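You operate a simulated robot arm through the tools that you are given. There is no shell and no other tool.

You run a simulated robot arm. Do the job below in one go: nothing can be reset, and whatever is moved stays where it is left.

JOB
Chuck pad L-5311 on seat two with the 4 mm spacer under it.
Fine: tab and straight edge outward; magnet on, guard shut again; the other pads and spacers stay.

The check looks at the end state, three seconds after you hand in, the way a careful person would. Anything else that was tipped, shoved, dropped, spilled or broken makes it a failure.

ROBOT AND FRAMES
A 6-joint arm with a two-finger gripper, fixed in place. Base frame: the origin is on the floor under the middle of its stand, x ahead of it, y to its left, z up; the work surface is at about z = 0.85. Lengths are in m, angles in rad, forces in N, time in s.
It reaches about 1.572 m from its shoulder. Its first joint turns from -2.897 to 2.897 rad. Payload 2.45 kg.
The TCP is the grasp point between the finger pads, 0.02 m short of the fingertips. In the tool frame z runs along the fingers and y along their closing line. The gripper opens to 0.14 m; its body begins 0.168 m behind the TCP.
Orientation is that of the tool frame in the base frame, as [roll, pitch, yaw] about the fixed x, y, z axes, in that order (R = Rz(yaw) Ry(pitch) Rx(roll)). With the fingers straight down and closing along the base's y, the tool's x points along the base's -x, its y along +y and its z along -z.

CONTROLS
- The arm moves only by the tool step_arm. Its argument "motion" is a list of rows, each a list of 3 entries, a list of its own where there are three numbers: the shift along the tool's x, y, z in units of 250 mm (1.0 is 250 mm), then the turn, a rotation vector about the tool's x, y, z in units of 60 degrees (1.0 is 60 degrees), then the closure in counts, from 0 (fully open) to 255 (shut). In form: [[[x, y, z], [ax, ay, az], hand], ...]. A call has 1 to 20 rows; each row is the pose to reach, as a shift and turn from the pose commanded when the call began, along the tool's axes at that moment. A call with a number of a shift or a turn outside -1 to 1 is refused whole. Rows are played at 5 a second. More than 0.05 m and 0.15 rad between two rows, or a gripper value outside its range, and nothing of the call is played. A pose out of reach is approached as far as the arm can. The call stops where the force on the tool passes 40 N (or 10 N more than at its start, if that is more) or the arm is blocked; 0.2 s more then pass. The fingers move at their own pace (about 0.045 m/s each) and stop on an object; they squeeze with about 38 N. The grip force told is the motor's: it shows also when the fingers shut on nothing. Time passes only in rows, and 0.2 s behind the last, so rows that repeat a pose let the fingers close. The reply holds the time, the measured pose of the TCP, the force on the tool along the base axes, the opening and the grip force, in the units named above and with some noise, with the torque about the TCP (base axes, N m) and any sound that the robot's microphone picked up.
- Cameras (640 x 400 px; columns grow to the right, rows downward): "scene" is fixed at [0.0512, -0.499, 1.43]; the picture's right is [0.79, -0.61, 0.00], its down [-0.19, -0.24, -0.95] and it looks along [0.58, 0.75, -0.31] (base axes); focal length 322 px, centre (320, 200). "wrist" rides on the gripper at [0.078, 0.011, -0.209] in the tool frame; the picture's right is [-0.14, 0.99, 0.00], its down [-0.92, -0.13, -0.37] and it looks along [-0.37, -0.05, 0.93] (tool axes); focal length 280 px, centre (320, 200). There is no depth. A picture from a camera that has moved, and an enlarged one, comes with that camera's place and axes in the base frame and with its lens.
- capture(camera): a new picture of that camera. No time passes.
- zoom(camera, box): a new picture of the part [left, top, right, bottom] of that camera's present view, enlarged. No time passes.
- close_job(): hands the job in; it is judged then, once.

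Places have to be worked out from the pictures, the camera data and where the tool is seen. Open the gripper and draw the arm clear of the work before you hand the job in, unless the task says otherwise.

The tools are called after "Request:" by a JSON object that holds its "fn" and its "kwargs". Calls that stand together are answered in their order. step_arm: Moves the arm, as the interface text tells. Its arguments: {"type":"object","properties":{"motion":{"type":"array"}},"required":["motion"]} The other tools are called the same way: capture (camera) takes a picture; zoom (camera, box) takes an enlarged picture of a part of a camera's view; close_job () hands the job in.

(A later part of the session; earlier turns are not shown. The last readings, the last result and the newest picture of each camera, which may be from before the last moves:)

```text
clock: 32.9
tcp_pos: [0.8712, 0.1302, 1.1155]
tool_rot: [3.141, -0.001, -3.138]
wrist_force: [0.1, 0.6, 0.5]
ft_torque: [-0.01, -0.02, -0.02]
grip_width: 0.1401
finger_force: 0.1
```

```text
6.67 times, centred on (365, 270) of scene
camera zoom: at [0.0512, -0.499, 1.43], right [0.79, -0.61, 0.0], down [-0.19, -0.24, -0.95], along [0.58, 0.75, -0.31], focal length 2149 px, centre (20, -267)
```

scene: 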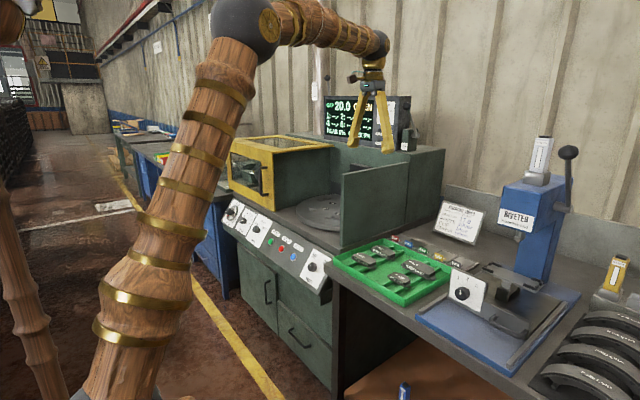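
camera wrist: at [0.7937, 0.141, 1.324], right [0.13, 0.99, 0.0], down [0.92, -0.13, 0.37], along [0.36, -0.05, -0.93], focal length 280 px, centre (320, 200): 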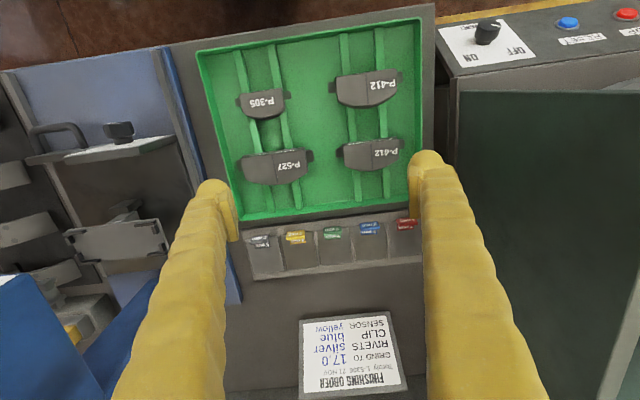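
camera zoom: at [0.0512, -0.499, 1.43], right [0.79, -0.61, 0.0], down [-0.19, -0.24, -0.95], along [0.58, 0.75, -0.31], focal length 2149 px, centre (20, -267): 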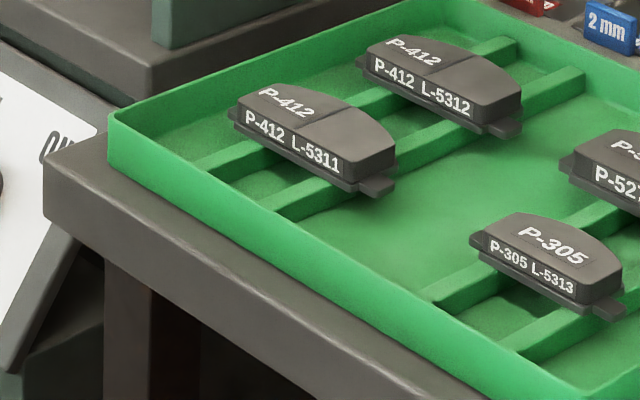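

Heights: pad bottom ≈ 0.863, pad top ≈ 0.882 (equal to the tray rim); ends have too little room for a finger near the tray wall, so I'll take the pad across its width (closing along x), park it on seat 3 for a re-grip by its ends, and place it on the spacer that way. First I turn the wrist +60° and go above pad L-5311.

Request:
{"fn": "step_arm", "kwargs": {"motion": [[[0.035, 0.039, 0.033], [0, 0, -0.125], 0], [[0.07, 0.079, 0.066], [0, 0, -0.25], 0], [[0.105, 0.118, 0.098], [0, 0, -0.375], 0], [[0.14, 0.157, 0.131], [0, 0, -0.5], 0], [[0.176, 0.197, 0.164], [0, 0, -0.625], 0], [[0.211, 0.236, 0.197], [0, 0, -0.75], 0], [[0.246, 0.276, 0.229], [0, 0, -0.875], 0], [[0.281, 0.315, 0.262], [0, 0, -1.0], 0]]}}

Request:
{"fn": "step_arm", "kwargs": {"motion": [[[0, 0, 0], [0, 0, -0.125], 40], [[0, 0, 0], [0, 0, -0.25], 80], [[0, 0, 0], [0, 0, -0.375], 120], [[0, 0, 0], [0, 0, -0.5], 142], [[0, 0, 0], [0, 0, -0.5], 142], [[0, 0, 0], [0, 0, -0.5], 142]]}}

Request:
{"fn": "capture", "kwargs": {"camera": "wrist"}}

Request:
{"fn": "zoom", "kwargs": {"camera": "wrist", "box": [220, 90, 420, 220]}}

```text
clock: 34.7
tcp_pos: [0.7995, 0.2072, 1.0509]
tool_rot: [3.139, -0.001, -2.089]
wrist_force: [-0.3, 0.6, 0.8]
ft_torque: [-0.01, -0.03, 0.01]
grip_width: 0.1401
finger_force: 0.1
```

```text
clock: 36.1
tcp_pos: [0.8013, 0.2083, 1.051]
tool_rot: [3.139, 0.001, -1.568]
wrist_force: [0.4, -0.2, 0.4]
ft_torque: [0.01, 0.04, 0.01]
grip_width: 0.062
finger_force: 0.1
```

```text
taken
camera wrist: at [0.7912, 0.1308, 1.2585], right [-0.99, 0.13, 0.0], down [0.13, 0.92, 0.37], along [0.05, 0.37, -0.93], focal length 280 px, centre (320, 200)
```

wrist: 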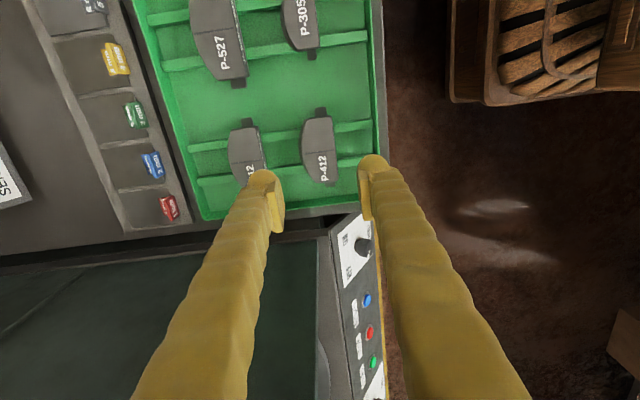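

```text
3.08 times, centred on (320, 155) of wrist
camera zoom: at [0.7912, 0.1308, 1.2585], right [-0.99, 0.13, 0.0], down [0.13, 0.92, 0.37], along [0.05, 0.37, -0.93], focal length 863 px, centre (320, 338)
```

zoom: 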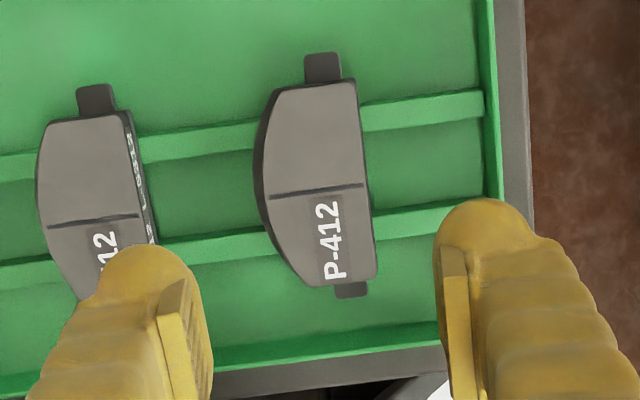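

Pad L-5311 is centred at about (0.803, 0.210), TCP is right above. I descend with a 62 mm opening, first to z ≈ 0.92 for a check.

Request:
{"fn": "step_arm", "kwargs": {"motion": [[[-0.006, -0.007, 0.14], [0, 0, 0], 142], [[-0.006, -0.007, 0.28], [0, 0, 0], 142], [[-0.006, -0.007, 0.4], [0, 0, 0], 142], [[-0.006, -0.007, 0.5], [0, 0, 0], 142]]}}

Request:
{"fn": "capture", "kwargs": {"camera": "wrist"}}

Request:
{"fn": "zoom", "kwargs": {"camera": "scene", "box": [330, 220, 430, 290]}}

```text
clock: 37.1
tcp_pos: [0.8027, 0.2093, 0.9262]
tool_rot: [3.141, 0.001, -1.567]
wrist_force: [0.5, -0.2, 0.9]
ft_torque: [-0.03, 0.01, -0.01]
grip_width: 0.0621
finger_force: 0.0
```

```text
taken
camera wrist: at [0.7928, 0.1323, 1.1338], right [-0.99, 0.13, 0.0], down [0.13, 0.92, 0.37], along [0.05, 0.37, -0.93], focal length 280 px, centre (320, 200)
```

wrist: 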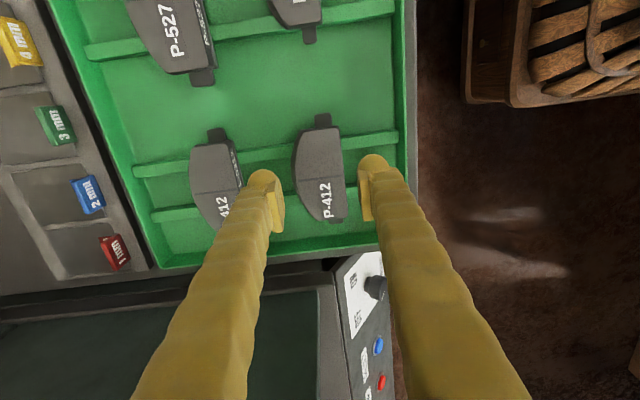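

```text
5.71 times, centred on (380, 255) of scene
camera zoom: at [0.0512, -0.499, 1.43], right [0.79, -0.61, 0.0], down [-0.19, -0.24, -0.95], along [0.58, 0.75, -0.31], focal length 1842 px, centre (-23, -114)
```

zoom: 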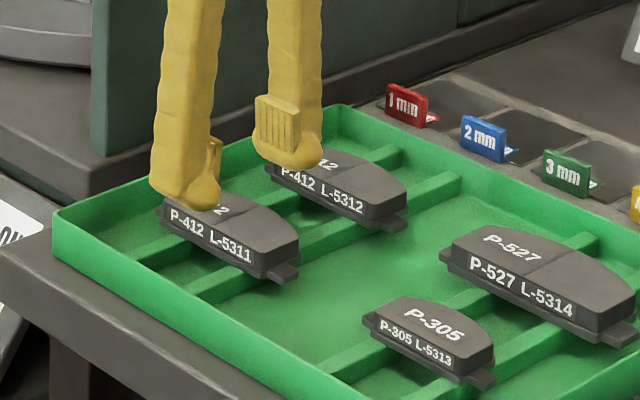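

The fingers bracket the pad evenly. I narrow the opening to ~56 mm for clearance to the neighbouring pad and descend to the grasp height.

Request:
{"fn": "step_arm", "kwargs": {"motion": [[[0, 0, 0], [0, 0, 0], 153], [[0, 0, 0.06], [0, 0, 0], 153], [[0, 0, 0.11], [0, 0, 0], 153], [[0, 0, 0.15], [0, 0, 0], 153], [[0, 0, 0.173], [0, 0, 0], 153]]}}

Request:
{"fn": "zoom", "kwargs": {"camera": "scene", "box": [330, 220, 430, 290]}}

Request:
{"fn": "capture", "kwargs": {"camera": "wrist"}}

```text
clock: 38.3
tcp_pos: [0.8019, 0.2085, 0.8845]
tool_rot: [3.142, 0.0, -1.569]
wrist_force: [-5.0, -5.4, 33.9]
ft_torque: [0.31, -0.3, 0.07]
grip_width: 0.0547
finger_force: 0.1
```

```text
5.71 times, centred on (380, 255) of scene
camera zoom: at [0.0512, -0.499, 1.43], right [0.79, -0.61, 0.0], down [-0.19, -0.24, -0.95], along [0.58, 0.75, -0.31], focal length 1842 px, centre (-23, -114)
```

zoom: 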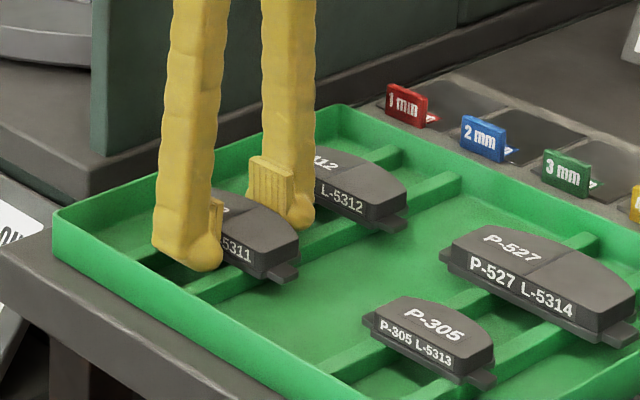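

```text
taken
camera wrist: at [0.7927, 0.1324, 1.0925], right [-0.99, 0.13, 0.0], down [0.12, 0.92, 0.37], along [0.05, 0.37, -0.93], focal length 280 px, centre (320, 200)
```

wrist: 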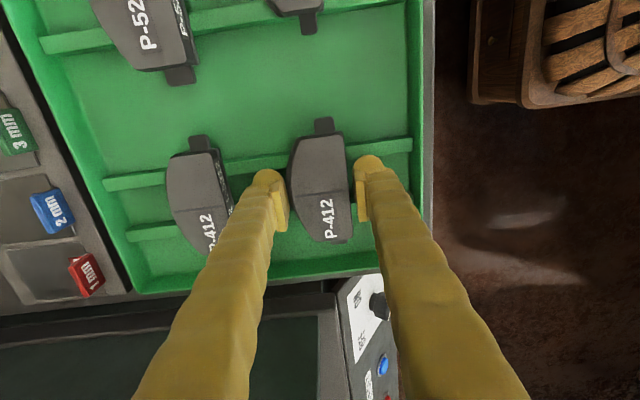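

A 34 N upward push shows the fingertips just touch the tray ribs (tip z ≈ 0.864). I back up 2 mm and then close on the pad.

Request:
{"fn": "step_arm", "kwargs": {"motion": [[[0, 0, -0.005], [0, 0, 0], 153], [[0, 0, -0.01], [0, 0, 0], 153]]}}

Request:
{"fn": "step_arm", "kwargs": {"motion": [[[0, 0, 0], [0, 0, 0], 175], [[0, 0, 0], [0, 0, 0], 200], [[0, 0, 0], [0, 0, 0], 230], [[0, 0, 0], [0, 0, 0], 255], [[0, 0, 0], [0, 0, 0], 255]]}}

Request:
{"fn": "capture", "kwargs": {"camera": "wrist"}}

Request:
{"fn": "zoom", "kwargs": {"camera": "scene", "box": [330, 220, 430, 290]}}

```text
clock: 38.9
tcp_pos: [0.8017, 0.2098, 0.8837]
tool_rot: [3.139, 0.0, -1.567]
wrist_force: [2.7, -6.5, 15.2]
ft_torque: [0.11, -0.34, -0.1]
grip_width: 0.0561
finger_force: 0.0
```

```text
clock: 39.6
tcp_pos: [0.8046, 0.2111, 0.8886]
tool_rot: [-3.139, 0.001, -1.568]
wrist_force: [-5.9, -3.5, 36.9]
ft_torque: [-0.1, -0.86, -0.13]
grip_width: 0.0455
finger_force: 33.7
stopped in row 3: the force on the tool passed its limit at 44 N (the readings are from after the stop); the commanded pose is now the measured one
```

```text
taken
camera wrist: at [0.793, 0.1325, 1.0967], right [-0.99, 0.13, 0.0], down [0.12, 0.92, 0.37], along [0.05, 0.37, -0.93], focal length 280 px, centre (320, 200)
```

wrist: 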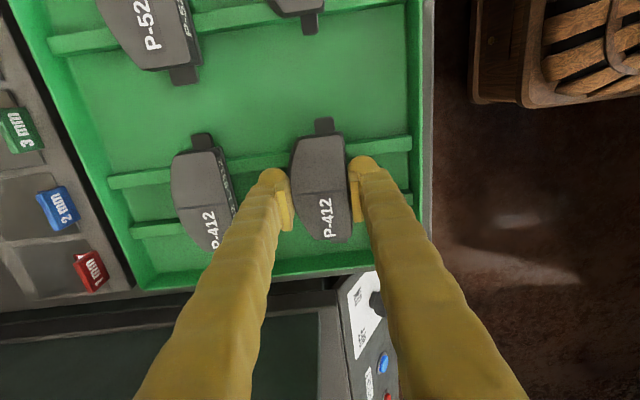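

```text
5.71 times, centred on (380, 255) of scene
camera zoom: at [0.0512, -0.499, 1.43], right [0.79, -0.61, 0.0], down [-0.19, -0.24, -0.95], along [0.58, 0.75, -0.31], focal length 1842 px, centre (-23, -114)
```

zoom: 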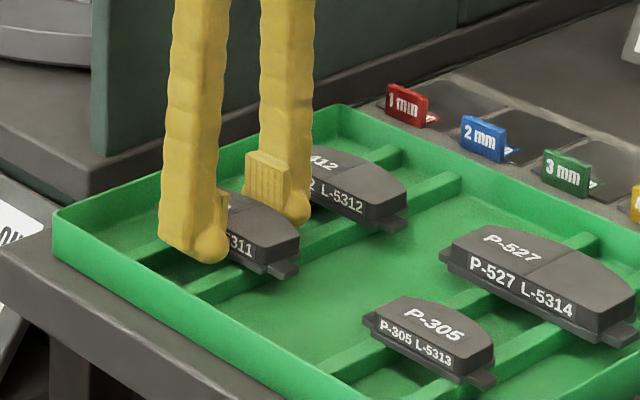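

The pad is held at 45.5 mm width with the tips still pressing on the ribs; I raise slightly with full closure to relieve that.

Request:
{"fn": "step_arm", "kwargs": {"motion": [[[0, 0, -0.008], [0, 0, 0], 255], [[0, 0, -0.016], [0, 0, 0], 255], [[0, 0, -0.024], [0, 0, 0], 255], [[0, 0, -0.024], [0, 0, 0], 255]]}}

Request:
{"fn": "zoom", "kwargs": {"camera": "scene", "box": [330, 220, 430, 290]}}

Request:
{"fn": "capture", "kwargs": {"camera": "wrist"}}

```text
clock: 40.6
tcp_pos: [0.8025, 0.2082, 0.8922]
tool_rot: [3.14, 0.0, -1.567]
wrist_force: [0.7, -0.4, -3.2]
ft_torque: [-0.01, -0.01, -0.02]
grip_width: 0.045
finger_force: 38.4
```

```text
5.71 times, centred on (380, 255) of scene
camera zoom: at [0.0512, -0.499, 1.43], right [0.79, -0.61, 0.0], down [-0.19, -0.24, -0.95], along [0.58, 0.75, -0.31], focal length 1842 px, centre (-23, -114)
```

zoom: 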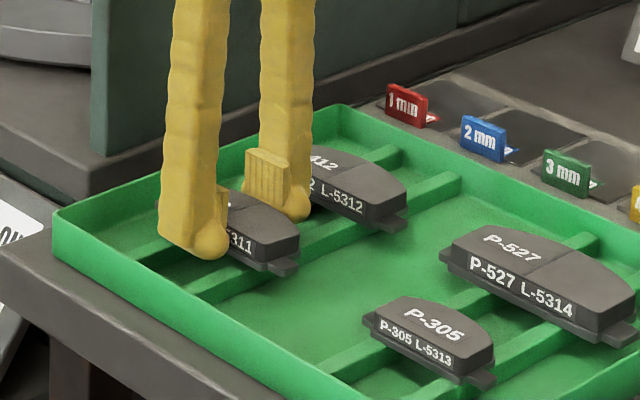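

```text
taken
camera wrist: at [0.793, 0.1321, 1.0997], right [-0.99, 0.13, 0.0], down [0.13, 0.92, 0.37], along [0.05, 0.37, -0.93], focal length 280 px, centre (320, 200)
```

wrist: 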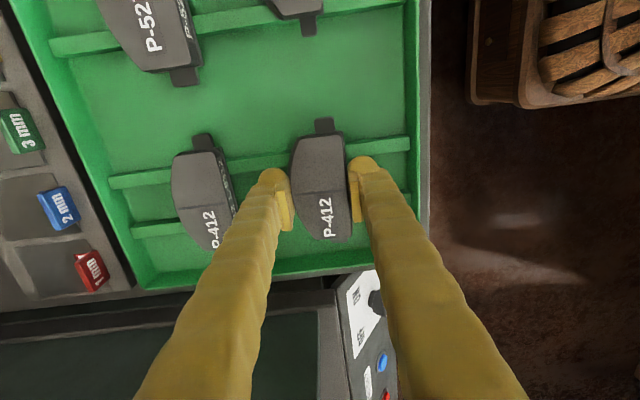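

Tool force is now about −3 N (the pad's weight), so the pad is held. I lift it straight up out of the tray and check.

Request:
{"fn": "step_arm", "kwargs": {"motion": [[[0, 0, -0.05], [0, 0, 0], 255], [[0, 0, -0.12], [0, 0, 0], 255], [[0, 0, -0.22], [0, 0, 0], 255], [[0, 0, -0.36], [0, 0, 0], 255], [[0, 0, -0.5], [0, 0, 0], 255]]}}

Request:
{"fn": "capture", "kwargs": {"camera": "wrist"}}

Request:
{"fn": "zoom", "kwargs": {"camera": "scene", "box": [320, 180, 460, 290]}}

```text
clock: 41.8
tcp_pos: [0.8038, 0.2098, 1.0178]
tool_rot: [-3.14, -0.001, -1.567]
wrist_force: [0.4, 0.5, -3.5]
ft_torque: [0.0, 0.01, -0.02]
grip_width: 0.0452
finger_force: 38.2
```

```text
taken
camera wrist: at [0.7933, 0.1315, 1.2258], right [-0.99, 0.13, 0.0], down [0.13, 0.92, 0.37], along [0.05, 0.37, -0.93], focal length 280 px, centre (320, 200)
```

wrist: 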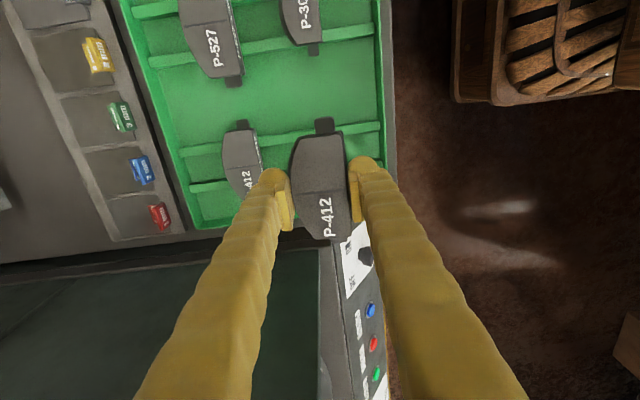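

```text
3.64 times, centred on (390, 235) of scene
camera zoom: at [0.0512, -0.499, 1.43], right [0.79, -0.61, 0.0], down [-0.19, -0.24, -0.95], along [0.58, 0.75, -0.31], focal length 1172 px, centre (66, 73)
```

zoom: 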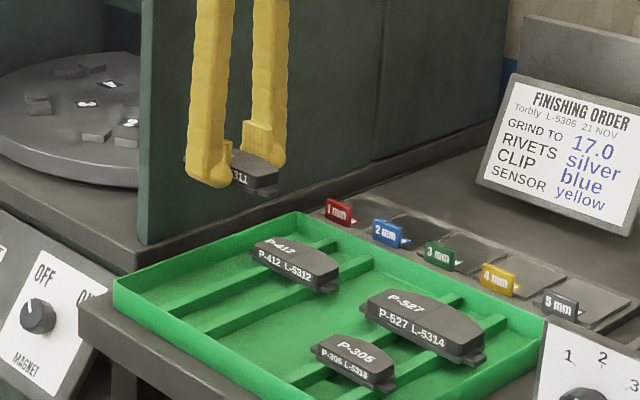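

The pad is securely held and the other pads are undisturbed. I rise above the machine's side wall before crossing.

Request:
{"fn": "step_arm", "kwargs": {"motion": [[[0, 0, -0.16], [0, 0, 0], 255], [[0, 0, -0.32], [0, 0, 0], 255], [[0, 0, -0.48], [0, 0, 0], 255], [[0, 0, -0.64], [0, 0, 0], 255], [[0, 0, -0.8], [0, 0, 0], 255], [[0, 0, -0.95], [0, 0, 0], 255]]}}

Request:
{"fn": "step_arm", "kwargs": {"motion": [[[-0.14, -0.038, 0], [0, 0, 0], 255], [[-0.28, -0.076, 0], [0, 0, 0], 255], [[-0.43, -0.114, 0], [0, 0, 0], 255], [[-0.57, -0.152, 0], [0, 0, 0], 255], [[-0.71, -0.19, 0], [0, 0, 0], 255], [[-0.86, -0.227, 0], [0, 0, 0], 255], [[-1.0, -0.264, 0], [0, 0, 0], 255]]}}

Request:
{"fn": "capture", "kwargs": {"camera": "wrist"}}

Request:
{"fn": "capture", "kwargs": {"camera": "scene"}}

```text
clock: 43.2
tcp_pos: [0.8037, 0.208, 1.2535]
tool_rot: [3.141, -0.001, -1.567]
wrist_force: [0.0, -0.1, -3.2]
ft_torque: [-0.01, 0.01, -0.01]
grip_width: 0.045
finger_force: 38.3
```

```text
clock: 44.8
tcp_pos: [0.8665, 0.4587, 1.2556]
tool_rot: [-3.14, -0.001, -1.568]
wrist_force: [-0.3, -0.2, -1.6]
ft_torque: [0.0, -0.09, -0.01]
grip_width: 0.045
finger_force: 37.3
```

```text
taken
camera wrist: at [0.8561, 0.3816, 1.4632], right [-0.99, 0.13, 0.0], down [0.13, 0.92, 0.37], along [0.05, 0.37, -0.93], focal length 280 px, centre (320, 200)
```

wrist: 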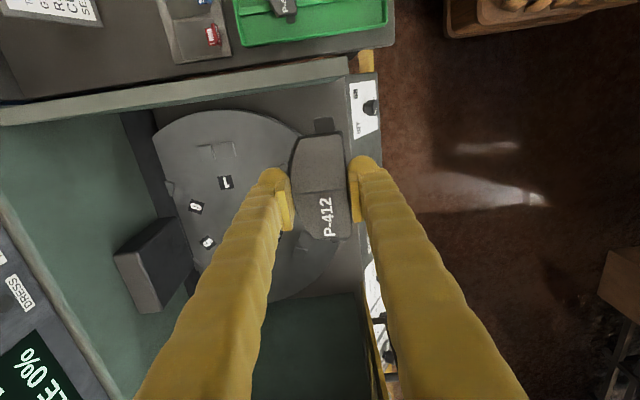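

```text
taken
```

scene: 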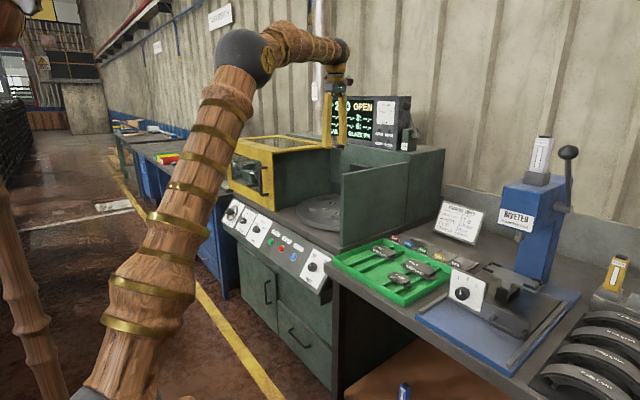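

Next I carry the pad over seat 3 (≈ 0.939, 0.7085), turning −30° so its straight edge faces outward there.

Request:
{"fn": "step_arm", "kwargs": {"motion": [[[-0.143, -0.041, 0], [0, 0, 0.071], 255], [[-0.286, -0.083, 0], [0, 0, 0.143], 255], [[-0.428, -0.124, 0], [0, 0, 0.214], 255], [[-0.571, -0.165, 0], [0, 0, 0.286], 255], [[-0.714, -0.206, 0], [0, 0, 0.357], 255], [[-0.856, -0.248, 0], [0, 0, 0.429], 255], [[-0.999, -0.289, 0], [0, 0, 0.5], 255]]}}

Request:
{"fn": "capture", "kwargs": {"camera": "wrist"}}

Request:
{"fn": "zoom", "kwargs": {"camera": "scene", "box": [220, 90, 460, 240]}}

```text
clock: 46.4
tcp_pos: [0.8927, 0.6515, 1.2278]
tool_rot: [-3.141, 0.001, -2.046]
wrist_force: [1.1, 0.9, -4.0]
ft_torque: [-0.05, -0.01, 0.02]
grip_width: 0.0452
finger_force: 38.5
out of reach, approached as far as the arm can: row 5, 6, 7
```

```text
taken
camera wrist: at [0.8481, 0.5883, 1.4363], right [-0.82, 0.58, 0.0], down [0.53, 0.76, 0.37], along [0.21, 0.3, -0.93], focal length 280 px, centre (320, 200)
```

wrist: 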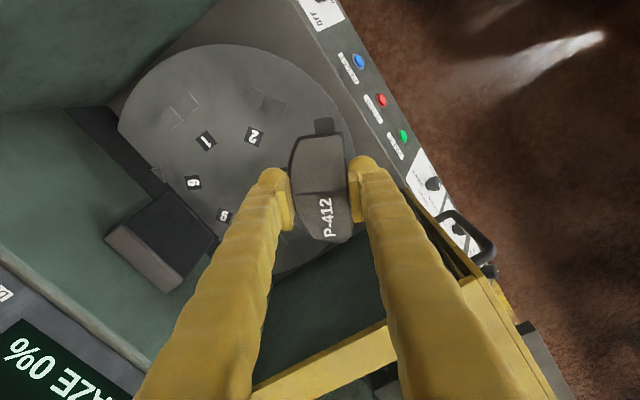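

```text
2.67 times, centred on (340, 165) of scene
camera zoom: at [0.0512, -0.499, 1.43], right [0.79, -0.61, 0.0], down [-0.19, -0.24, -0.95], along [0.58, 0.75, -0.31], focal length 860 px, centre (267, 293)
```

zoom: 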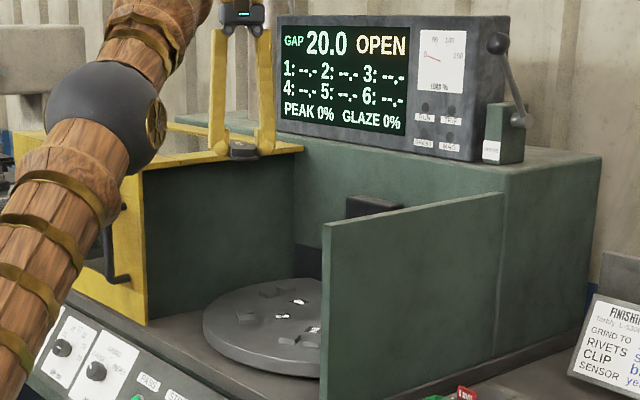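

That point at this height is out of reach; the arm stopped at (0.893, 0.652, 1.228), pad still held. A closer parking spot works: the flat table area between seats 2 and 3 at about (0.873, 0.63). I check the commanded state with a null row first.

Request:
{"fn": "step_arm", "kwargs": {"motion": [[[0, 0, 0], [0, 0, 0], 255]]}}

```text
clock: 46.8
tcp_pos: [0.8931, 0.6508, 1.2293]
tool_rot: [-3.14, -0.001, -2.045]
wrist_force: [0.4, 0.1, -3.2]
ft_torque: [0.02, -0.02, -0.02]
grip_width: 0.0448
finger_force: 37.5
```

The commanded pose is the reached one. I now descend toward z = 1.0 above the parking spot, turning back so the fingers close along x.

Request:
{"fn": "step_arm", "kwargs": {"motion": [[[0.016, 0.005, 0.131], [0, 0, -0.065], 255], [[0.032, 0.009, 0.262], [0, 0, -0.129], 255], [[0.048, 0.014, 0.393], [0, 0, -0.194], 255], [[0.065, 0.018, 0.523], [0, 0, -0.259], 255], [[0.081, 0.023, 0.654], [0, 0, -0.324], 255], [[0.097, 0.027, 0.785], [0, 0, -0.388], 255], [[0.113, 0.032, 0.916], [0, 0, -0.453], 255]]}}

Request:
{"fn": "capture", "kwargs": {"camera": "wrist"}}

Request:
{"fn": "zoom", "kwargs": {"camera": "scene", "box": [240, 120, 400, 240]}}

```text
clock: 48.4
tcp_pos: [0.8716, 0.6269, 1.0046]
tool_rot: [-3.14, 0.002, -1.617]
wrist_force: [-0.6, 0.7, -3.4]
ft_torque: [0.02, -0.05, -0.02]
grip_width: 0.0449
finger_force: 38.2
```

```text
taken
camera wrist: at [0.8582, 0.5509, 1.2124], right [-0.98, 0.18, 0.0], down [0.17, 0.91, 0.37], along [0.07, 0.36, -0.93], focal length 280 px, centre (320, 200)
```

wrist: 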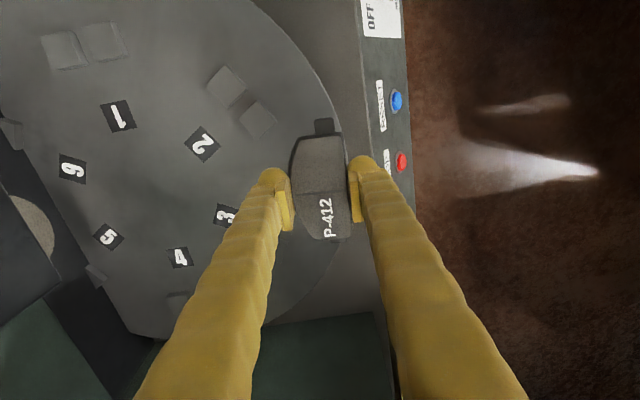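

```text
3.33 times, centred on (320, 180) of scene
camera zoom: at [0.0512, -0.499, 1.43], right [0.79, -0.61, 0.0], down [-0.19, -0.24, -0.95], along [0.58, 0.75, -0.31], focal length 1075 px, centre (320, 267)
```

zoom: 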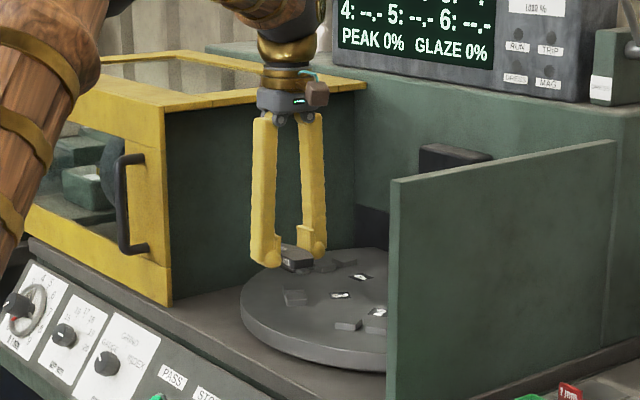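

The pad hangs between seats 2 and 3 with room around. I lower to just above the table (z ≈ 0.93), at x ≈ 0.876.

Request:
{"fn": "step_arm", "kwargs": {"motion": [[[-0.004, -0.006, 0.1], [0, 0, -0.015], 255], [[-0.008, -0.012, 0.2], [0, 0, -0.03], 255], [[-0.011, -0.017, 0.27], [0, 0, -0.044], 255], [[-0.011, -0.017, 0.29], [0, 0, -0.044], 255]]}}

Request:
{"fn": "zoom", "kwargs": {"camera": "scene", "box": [290, 170, 350, 220]}}

Request:
{"fn": "capture", "kwargs": {"camera": "wrist"}}

```text
clock: 49.4
tcp_pos: [0.8762, 0.632, 0.931]
tool_rot: [3.14, 0.0, -1.571]
wrist_force: [1.1, 0.8, -2.6]
ft_torque: [0.04, 0.02, 0.01]
grip_width: 0.0452
finger_force: 38.0
```

```text
8.00 times, centred on (320, 195) of scene
camera zoom: at [0.0512, -0.499, 1.43], right [0.79, -0.61, 0.0], down [-0.19, -0.24, -0.95], along [0.58, 0.75, -0.31], focal length 2579 px, centre (320, 240)
```

zoom: 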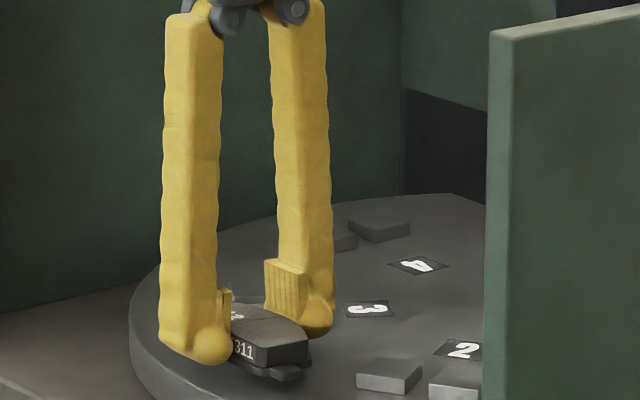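

```text
taken
camera wrist: at [0.8655, 0.5542, 1.139], right [-0.99, 0.14, 0.0], down [0.13, 0.92, 0.37], along [0.05, 0.37, -0.93], focal length 280 px, centre (320, 200)
```

wrist: 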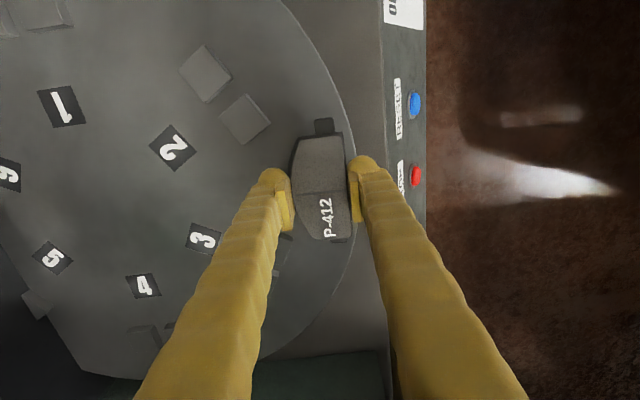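

The pad hovers about 1 cm above the table, inside the rim. I lower in fine steps until contact is felt.

Request:
{"fn": "step_arm", "kwargs": {"motion": [[[0, 0, 0.012], [0, 0, 0], 255], [[0, 0, 0.022], [0, 0, 0], 255], [[0, 0, 0.03], [0, 0, 0], 255], [[0, 0, 0.036], [0, 0, 0], 255]]}}

```text
clock: 50.4
tcp_pos: [0.8761, 0.6318, 0.9216]
tool_rot: [3.141, 0.0, -1.571]
wrist_force: [-0.3, -0.7, -2.9]
ft_torque: [0.02, -0.01, -0.02]
grip_width: 0.0451
finger_force: 38.3
```

No contact yet (still −3 N at z 0.9216). I continue down in 1 mm steps.

Request:
{"fn": "step_arm", "kwargs": {"motion": [[[0, 0, 0.004], [0, 0, 0], 255], [[0, 0, 0.008], [0, 0, 0], 255], [[0, 0, 0.012], [0, 0, 0], 255]]}}

Request:
{"fn": "zoom", "kwargs": {"camera": "scene", "box": [295, 190, 335, 220]}}

```text
clock: 51.2
tcp_pos: [0.8765, 0.6316, 0.9192]
tool_rot: [-3.141, 0.0, -1.57]
wrist_force: [-0.1, -0.4, -3.4]
ft_torque: [0.01, -0.01, 0.02]
grip_width: 0.0452
finger_force: 37.7
```

```text
13.33 times, centred on (315, 205) of scene
camera zoom: at [0.0512, -0.499, 1.43], right [0.79, -0.61, 0.0], down [-0.19, -0.24, -0.95], along [0.58, 0.75, -0.31], focal length 4299 px, centre (387, 133)
```

zoom: 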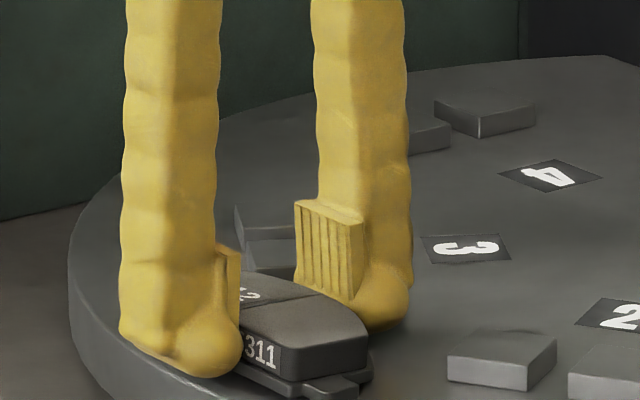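

Still free. I keep lowering in 1 mm steps, watching for the weight to unload.

Request:
{"fn": "step_arm", "kwargs": {"motion": [[[0, 0, 0.004], [0, 0, 0], 255], [[0, 0, 0.008], [0, 0, 0], 255], [[0, 0, 0.008], [0, 0, 0], 255]]}}

```text
clock: 52.0
tcp_pos: [0.8759, 0.6311, 0.9169]
tool_rot: [3.141, 0.004, -1.572]
wrist_force: [-0.5, -1.5, 6.4]
ft_torque: [-0.03, -0.21, -0.03]
grip_width: 0.045
finger_force: 37.9
```

Contact: the load reversed to +6 N at z 0.917. I lower half a millimetre more and open slightly to let the pad rest on the table.

Request:
{"fn": "step_arm", "kwargs": {"motion": [[[0, 0, 0.002], [0, 0, 0], 255], [[0, 0, 0.002], [0, 0, 0], 185], [[0, 0, 0.002], [0, 0, 0], 165], [[0, 0, 0.002], [0, 0, 0], 148], [[0, 0, 0.002], [0, 0, 0], 148]]}}

Request:
{"fn": "capture", "kwargs": {"camera": "wrist"}}

Request:
{"fn": "zoom", "kwargs": {"camera": "scene", "box": [295, 190, 335, 220]}}

```text
clock: 53.2
tcp_pos: [0.8767, 0.6308, 0.9174]
tool_rot: [-3.141, 0.003, -1.571]
wrist_force: [-4.9, 1.7, 16.1]
ft_torque: [0.04, -0.44, 0.08]
grip_width: 0.0558
finger_force: 0.1
```

```text
taken
camera wrist: at [0.8648, 0.5535, 1.125], right [-0.99, 0.14, 0.0], down [0.13, 0.92, 0.37], along [0.05, 0.37, -0.93], focal length 280 px, centre (320, 200)
```

wrist: 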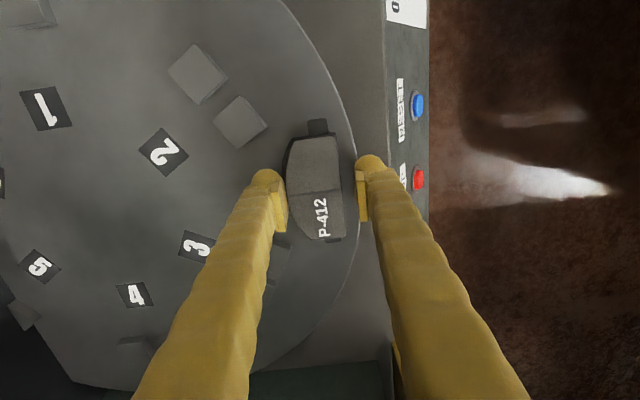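

```text
13.33 times, centred on (315, 205) of scene
camera zoom: at [0.0512, -0.499, 1.43], right [0.79, -0.61, 0.0], down [-0.19, -0.24, -0.95], along [0.58, 0.75, -0.31], focal length 4299 px, centre (387, 133)
```

zoom: 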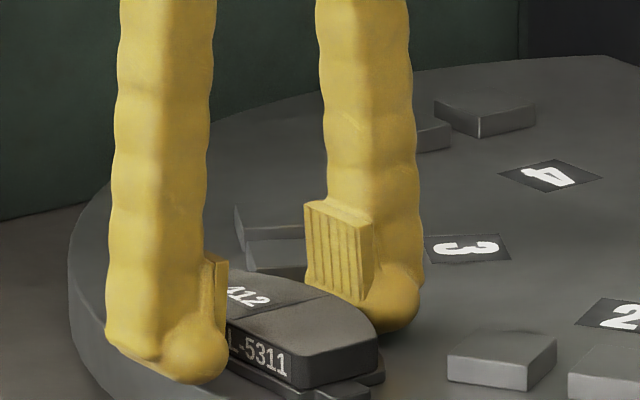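

The pad rests on the table; one fingertip is touching the table too. I raise a little, open further and go straight up.

Request:
{"fn": "step_arm", "kwargs": {"motion": [[[0, 0, -0.008], [0, 0, 0], 148], [[0, 0, -0.012], [0, 0, 0], 130], [[0, 0, -0.012], [0, 0, 0], 120], [[0, 0, -0.06], [0, 0, 0], 120], [[0, 0, -0.16], [0, 0, 0], 120], [[0, 0, -0.3], [0, 0, 0], 120], [[0, 0, -0.46], [0, 0, 0], 120]]}}

Request:
{"fn": "capture", "kwargs": {"camera": "wrist"}}

Request:
{"fn": "zoom", "kwargs": {"camera": "scene", "box": [285, 180, 345, 225]}}

```text
clock: 54.8
tcp_pos: [0.8752, 0.6311, 1.0306]
tool_rot: [-3.141, 0.003, -1.571]
wrist_force: [-0.3, 0.4, 0.1]
ft_torque: [-0.01, -0.02, 0.0]
grip_width: 0.0741
finger_force: 0.1
```

```text
taken
camera wrist: at [0.8653, 0.5535, 1.2388], right [-0.99, 0.14, 0.0], down [0.13, 0.92, 0.37], along [0.05, 0.37, -0.93], focal length 280 px, centre (320, 200)
```

wrist: 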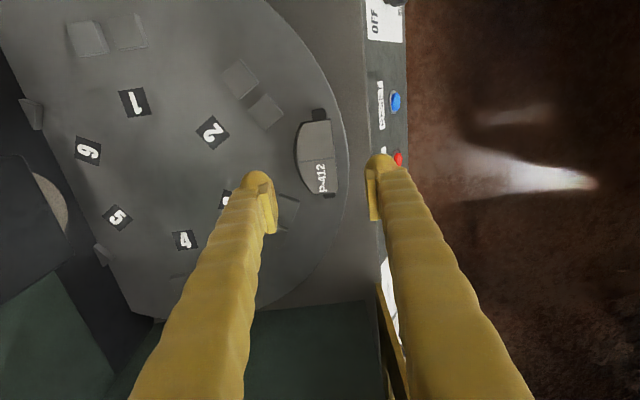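

```text
8.89 times, centred on (315, 202) of scene
camera zoom: at [0.0512, -0.499, 1.43], right [0.79, -0.61, 0.0], down [-0.19, -0.24, -0.95], along [0.58, 0.75, -0.31], focal length 2866 px, centre (364, 178)
```

zoom: 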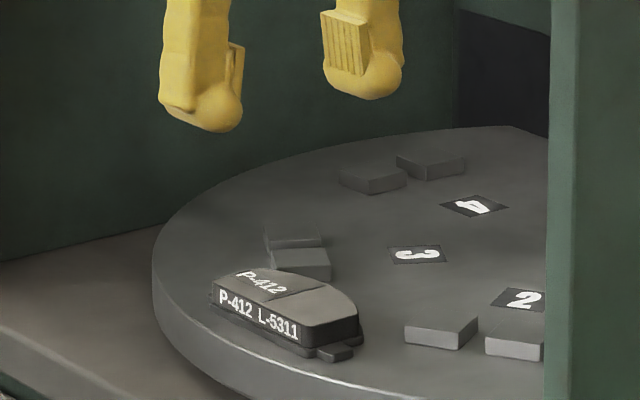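

Pad L-5311 lies flat on the table. Now the spacer: I go up and back over the side wall toward the spacer rack.

Request:
{"fn": "step_arm", "kwargs": {"motion": [[[0.075, 0.009, -0.126], [0, 0, 0], 120], [[0.15, 0.017, -0.252], [0, 0, 0], 120], [[0.225, 0.026, -0.377], [0, 0, 0], 120], [[0.3, 0.034, -0.503], [0, 0, 0], 120], [[0.374, 0.043, -0.629], [0, 0, 0], 120], [[0.449, 0.051, -0.754], [0, 0, 0], 120], [[0.524, 0.06, -0.88], [0, 0, 0], 120]]}}

Request:
{"fn": "step_arm", "kwargs": {"motion": [[[0.143, -0.051, 0], [0, 0, 0], 120], [[0.286, -0.103, 0], [0, 0, 0], 120], [[0.429, -0.154, 0], [0, 0, 0], 120], [[0.571, -0.206, 0], [0, 0, 0], 120], [[0.714, -0.257, 0], [0, 0, 0], 120], [[0.857, -0.309, 0], [0, 0, 0], 120], [[1.0, -0.36, 0], [0, 0, 0], 120]]}}

Request:
{"fn": "step_arm", "kwargs": {"motion": [[[0.107, -0.047, 0.074], [0, 0, 0], 120], [[0.213, -0.093, 0.149], [0, 0, 0], 140], [[0.32, -0.14, 0.223], [0, 0, 0], 160], [[0.426, -0.186, 0.297], [0, 0, 0], 180], [[0.533, -0.233, 0.371], [0, 0, 0], 200], [[0.639, -0.279, 0.446], [0, 0, 0], 215], [[0.746, -0.326, 0.52], [0, 0, 0], 222]]}}

Request:
{"fn": "capture", "kwargs": {"camera": "wrist"}}

Request:
{"fn": "capture", "kwargs": {"camera": "scene"}}

```text
clock: 56.4
tcp_pos: [0.8622, 0.498, 1.2519]
tool_rot: [-3.14, 0.001, -1.571]
wrist_force: [0.6, 0.4, -0.1]
ft_torque: [-0.04, 0.03, 0.01]
grip_width: 0.0741
finger_force: 0.1
```

```text
clock: 58.0
tcp_pos: [0.9517, 0.25, 1.251]
tool_rot: [3.141, 0.001, -1.571]
wrist_force: [0.5, -0.3, 0.0]
ft_torque: [0.0, -0.02, 0.02]
grip_width: 0.0742
finger_force: 0.0
```

```text
clock: 59.6
tcp_pos: [1.0353, 0.0639, 1.1213]
tool_rot: [-3.14, -0.001, -1.57]
wrist_force: [-0.2, 0.6, 0.5]
ft_torque: [-0.03, -0.02, 0.01]
grip_width: 0.0183
finger_force: 0.1
```

```text
taken
camera wrist: at [1.0238, -0.0127, 1.329], right [-0.99, 0.14, 0.0], down [0.13, 0.92, 0.37], along [0.05, 0.37, -0.93], focal length 280 px, centre (320, 200)
```

wrist: 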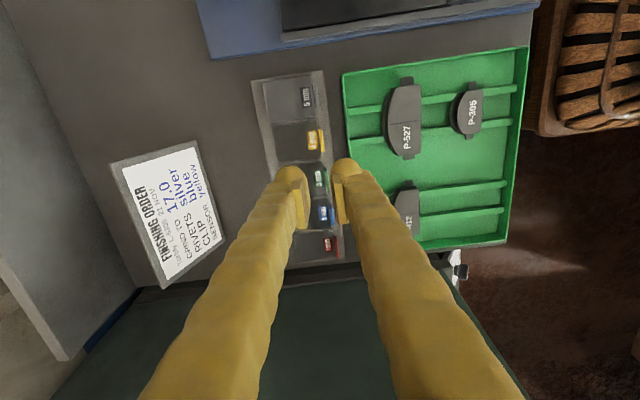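

```text
taken
```

scene: 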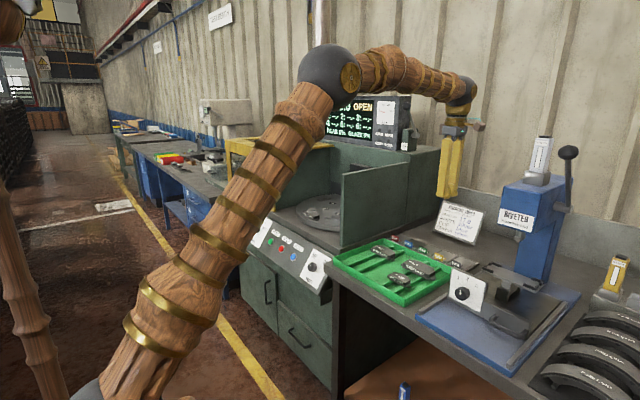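

I zoom on the 4 mm spacer tab and the tray wall beside it to measure the finger gap.

Request:
{"fn": "zoom", "kwargs": {"camera": "wrist", "box": [270, 100, 370, 180]}}

Request:
{"fn": "zoom", "kwargs": {"camera": "wrist", "box": [240, 60, 400, 260]}}

```text
5.00 times, centred on (320, 140) of wrist
camera zoom: at [1.0238, -0.0127, 1.329], right [-0.99, 0.14, 0.0], down [0.13, 0.92, 0.37], along [0.05, 0.37, -0.93], focal length 1402 px, centre (320, 500)
```

zoom: 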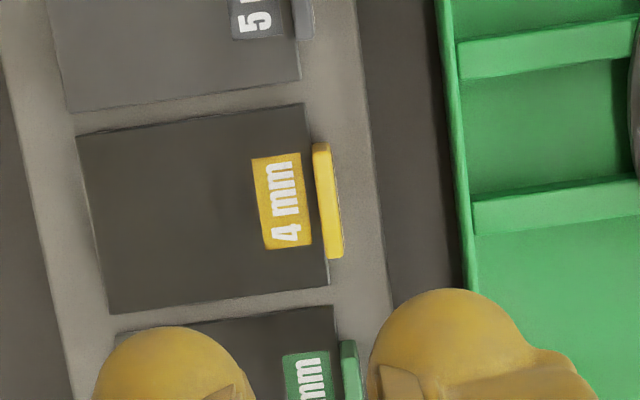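

```text
2.00 times, centred on (320, 160) of wrist
camera zoom: at [1.0238, -0.0127, 1.329], right [-0.99, 0.14, 0.0], down [0.13, 0.92, 0.37], along [0.05, 0.37, -0.93], focal length 561 px, centre (320, 280)
```

zoom: 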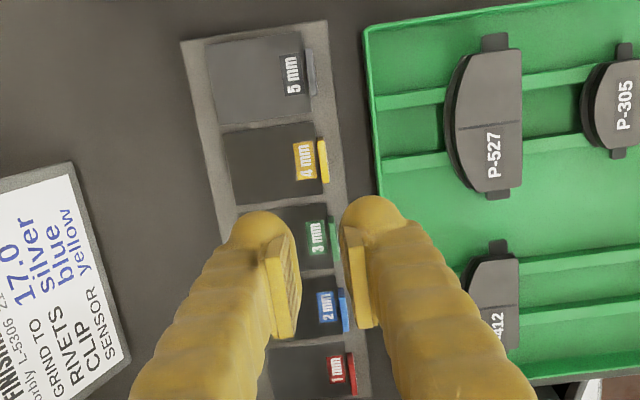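

The tab top is at about (1.031, 0.0645), the tray rim's outer edge near x ≈ 0.991, leaving ~38 mm for the outer finger. I descend to just above the tab and re-measure directly between the fingers.

Request:
{"fn": "step_arm", "kwargs": {"motion": [[[0, 0.005, 0.16], [0, 0, 0], 222], [[0, 0.01, 0.32], [0, 0, 0], 222], [[-0.001, 0.016, 0.48], [0, 0, 0], 222], [[-0.002, 0.016, 0.64], [0, 0, 0], 222], [[-0.002, 0.016, 0.76], [0, 0, 0], 222], [[-0.002, 0.016, 0.825], [0, 0, 0], 222]]}}

Request:
{"fn": "capture", "kwargs": {"camera": "wrist"}}

Request:
{"fn": "zoom", "kwargs": {"camera": "wrist", "box": [260, 140, 400, 240]}}

Request:
{"fn": "zoom", "kwargs": {"camera": "scene", "box": [400, 210, 490, 270]}}

```text
clock: 61.0
tcp_pos: [1.0291, 0.0646, 0.9159]
tool_rot: [-3.142, 0.001, -1.571]
wrist_force: [0.0, 0.1, -0.1]
ft_torque: [-0.03, 0.01, -0.01]
grip_width: 0.0183
finger_force: 0.1
```

```text
taken
camera wrist: at [1.0183, -0.0123, 1.1223], right [-0.99, 0.14, 0.0], down [0.13, 0.92, 0.37], along [0.05, 0.37, -0.93], focal length 280 px, centre (320, 200)
```

wrist: 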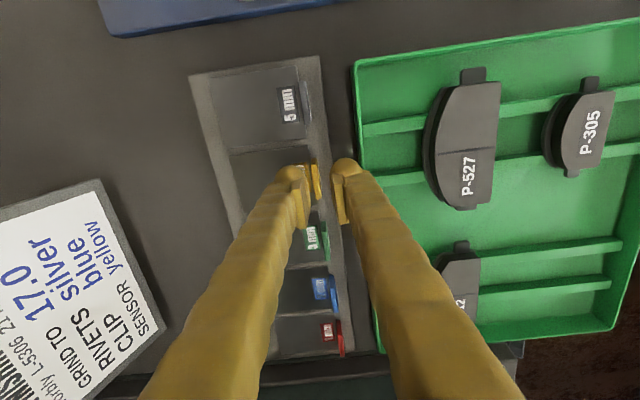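

```text
4.00 times, centred on (330, 190) of wrist
camera zoom: at [1.0183, -0.0123, 1.1223], right [-0.99, 0.14, 0.0], down [0.13, 0.92, 0.37], along [0.05, 0.37, -0.93], focal length 1122 px, centre (280, 240)
```

zoom: 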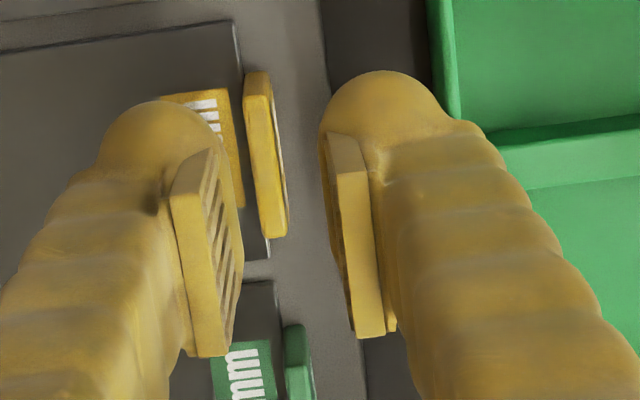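

```text
6.67 times, centred on (445, 240) of scene
camera zoom: at [0.0512, -0.499, 1.43], right [0.79, -0.61, 0.0], down [-0.19, -0.24, -0.95], along [0.58, 0.75, -0.31], focal length 2149 px, centre (-513, -67)
```

zoom: 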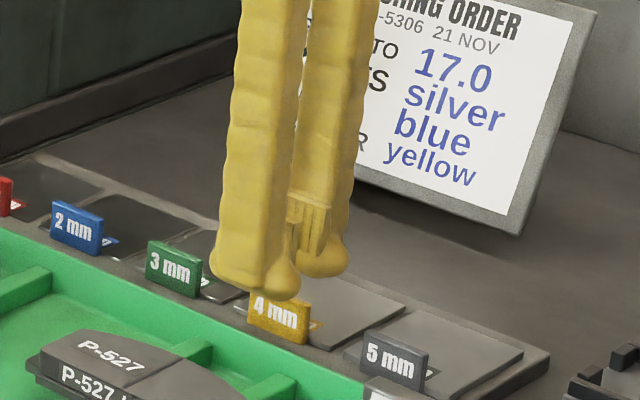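

The tab sits ~3 mm to +x of my finger centre; the tray wall is clear by ~8 mm after I shift and narrow to ~13.5 mm. I shift, narrow and take a check picture before descending.

Request:
{"fn": "step_arm", "kwargs": {"motion": [[[0.004, -0.007, 0], [0, 0, 0], 226], [[0.008, -0.014, 0], [0, 0, 0], 230], [[0.008, -0.014, 0.02], [0, 0, 0], 230]]}}

Request:
{"fn": "zoom", "kwargs": {"camera": "wrist", "box": [260, 140, 400, 240]}}

Request:
{"fn": "zoom", "kwargs": {"camera": "scene", "box": [415, 225, 465, 260]}}

```text
clock: 61.8
tcp_pos: [1.032, 0.0611, 0.9103]
tool_rot: [3.141, -0.001, -1.571]
wrist_force: [-0.3, -0.8, 0.1]
ft_torque: [0.0, 0.01, 0.0]
grip_width: 0.0137
finger_force: 0.0
```

```text
4.00 times, centred on (330, 190) of wrist
camera zoom: at [1.0211, -0.0153, 1.1178], right [-0.99, 0.14, 0.0], down [0.13, 0.92, 0.37], along [0.05, 0.37, -0.93], focal length 1122 px, centre (280, 240)
```

zoom: 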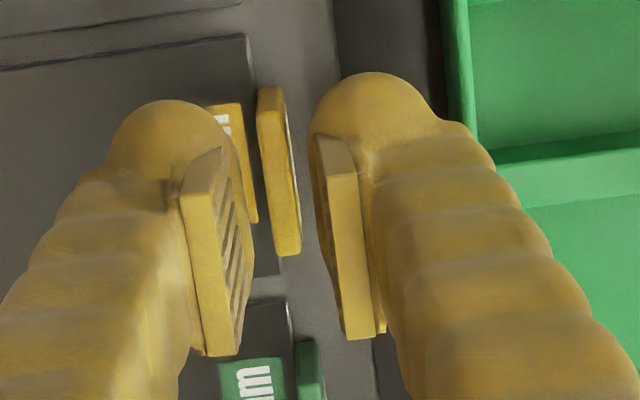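

```text
11.43 times, centred on (440, 242) of scene
camera zoom: at [0.0512, -0.499, 1.43], right [0.79, -0.61, 0.0], down [-0.19, -0.24, -0.95], along [0.58, 0.75, -0.31], focal length 3685 px, centre (-1051, -286)
```

zoom: 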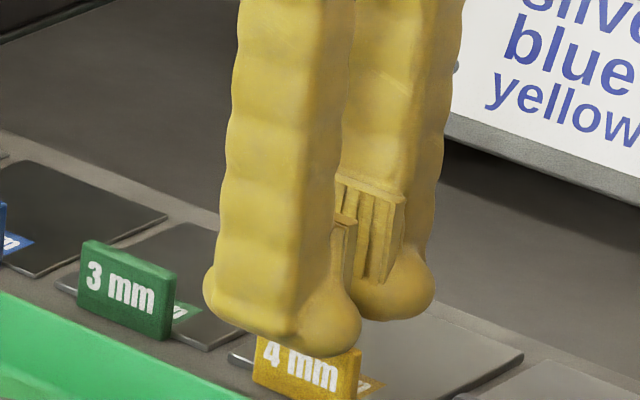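

The tab is now centred between the pads and the outer finger clears the tray wall. I descend to z ≈ 0.886.

Request:
{"fn": "step_arm", "kwargs": {"motion": [[[0, 0, 0.03], [0, 0, 0], 230], [[0, 0, 0.055], [0, 0, 0], 230], [[0, 0, 0.08], [0, 0, 0], 230], [[0, 0, 0.095], [0, 0, 0], 230]]}}

Request:
{"fn": "zoom", "kwargs": {"camera": "wrist", "box": [260, 140, 400, 240]}}

Request:
{"fn": "zoom", "kwargs": {"camera": "scene", "box": [415, 225, 465, 260]}}

```text
clock: 62.8
tcp_pos: [1.0322, 0.0609, 0.8868]
tool_rot: [-3.141, 0.001, -1.57]
wrist_force: [-0.8, -0.8, 0.5]
ft_torque: [-0.02, 0.03, 0.03]
grip_width: 0.0137
finger_force: 0.1
```

```text
4.00 times, centred on (330, 190) of wrist
camera zoom: at [1.0217, -0.0161, 1.0944], right [-0.99, 0.14, 0.0], down [0.13, 0.92, 0.37], along [0.05, 0.37, -0.93], focal length 1122 px, centre (280, 240)
```

zoom: 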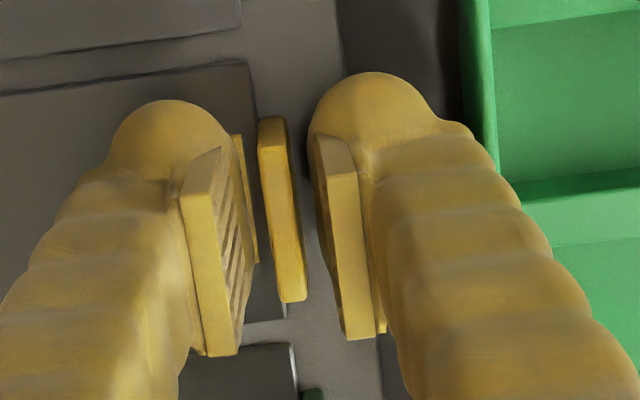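

```text
11.43 times, centred on (440, 242) of scene
camera zoom: at [0.0512, -0.499, 1.43], right [0.79, -0.61, 0.0], down [-0.19, -0.24, -0.95], along [0.58, 0.75, -0.31], focal length 3685 px, centre (-1051, -286)
```

zoom: 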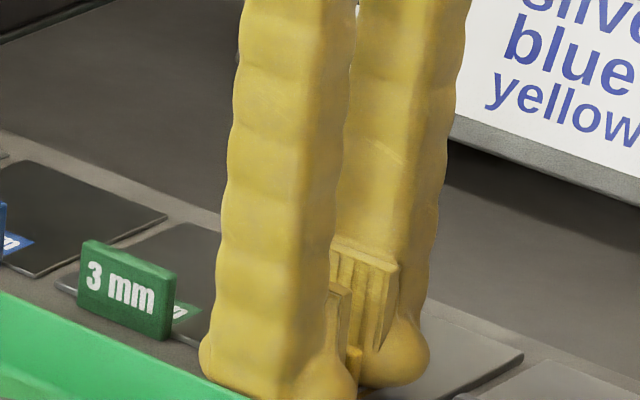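

No contact; the tab is between the pads with ~17 mm overlap. I close on it.

Request:
{"fn": "step_arm", "kwargs": {"motion": [[[0, 0, 0], [0, 0, 0], 240], [[0, 0, 0], [0, 0, 0], 250], [[0, 0, 0], [0, 0, 0], 255], [[0, 0, 0], [0, 0, 0], 255]]}}

Request:
{"fn": "zoom", "kwargs": {"camera": "wrist", "box": [260, 140, 400, 240]}}

```text
clock: 63.8
tcp_pos: [1.0324, 0.0615, 0.8866]
tool_rot: [3.141, 0.0, -1.569]
wrist_force: [-0.3, -0.8, 0.9]
ft_torque: [0.07, 0.01, 0.0]
grip_width: 0.0061
finger_force: 33.6
```

```text
4.00 times, centred on (330, 190) of wrist
camera zoom: at [1.0217, -0.016, 1.0943], right [-0.99, 0.14, 0.0], down [0.13, 0.92, 0.37], along [0.05, 0.37, -0.93], focal length 1122 px, centre (280, 240)
```

zoom: 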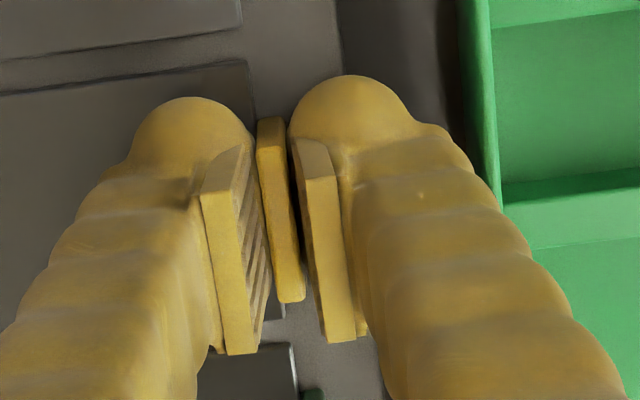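

The tab is pinched at 6 mm with ~34 N. I lift slowly and check the spacer comes along level.

Request:
{"fn": "step_arm", "kwargs": {"motion": [[[0, 0, -0.01], [0, 0, 0], 255], [[0, 0, -0.02], [0, 0, 0], 255], [[0, 0, -0.04], [0, 0, 0], 255], [[0, 0, -0.07], [0, 0, 0], 255], [[0, 0, -0.1], [0, 0, 0], 255]]}}

Request:
{"fn": "capture", "kwargs": {"camera": "wrist"}}

Request:
{"fn": "zoom", "kwargs": {"camera": "scene", "box": [400, 210, 490, 270]}}

```text
clock: 65.0
tcp_pos: [1.0319, 0.0628, 0.9131]
tool_rot: [-3.142, 0.0, -1.571]
wrist_force: [-0.6, 0.0, -1.9]
ft_torque: [-0.02, 0.07, -0.01]
grip_width: 0.0061
finger_force: 33.0
```

```text
taken
camera wrist: at [1.0213, -0.0156, 1.1195], right [-0.99, 0.14, 0.0], down [0.13, 0.92, 0.37], along [0.05, 0.37, -0.93], focal length 280 px, centre (320, 200)
```

wrist: 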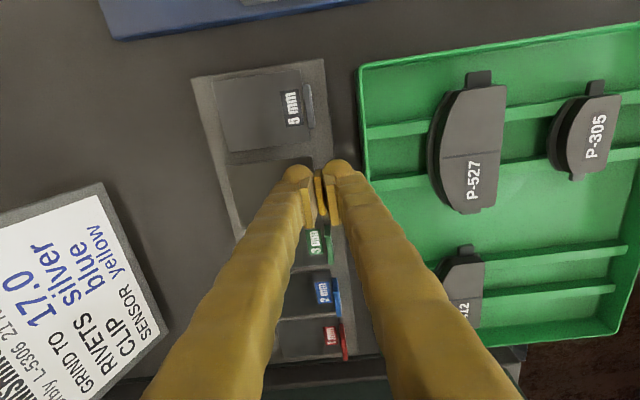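

```text
6.67 times, centred on (445, 240) of scene
camera zoom: at [0.0512, -0.499, 1.43], right [0.79, -0.61, 0.0], down [-0.19, -0.24, -0.95], along [0.58, 0.75, -0.31], focal length 2149 px, centre (-513, -67)
```

zoom: 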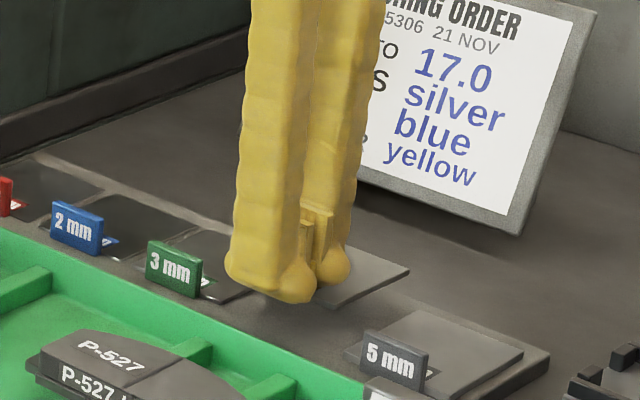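

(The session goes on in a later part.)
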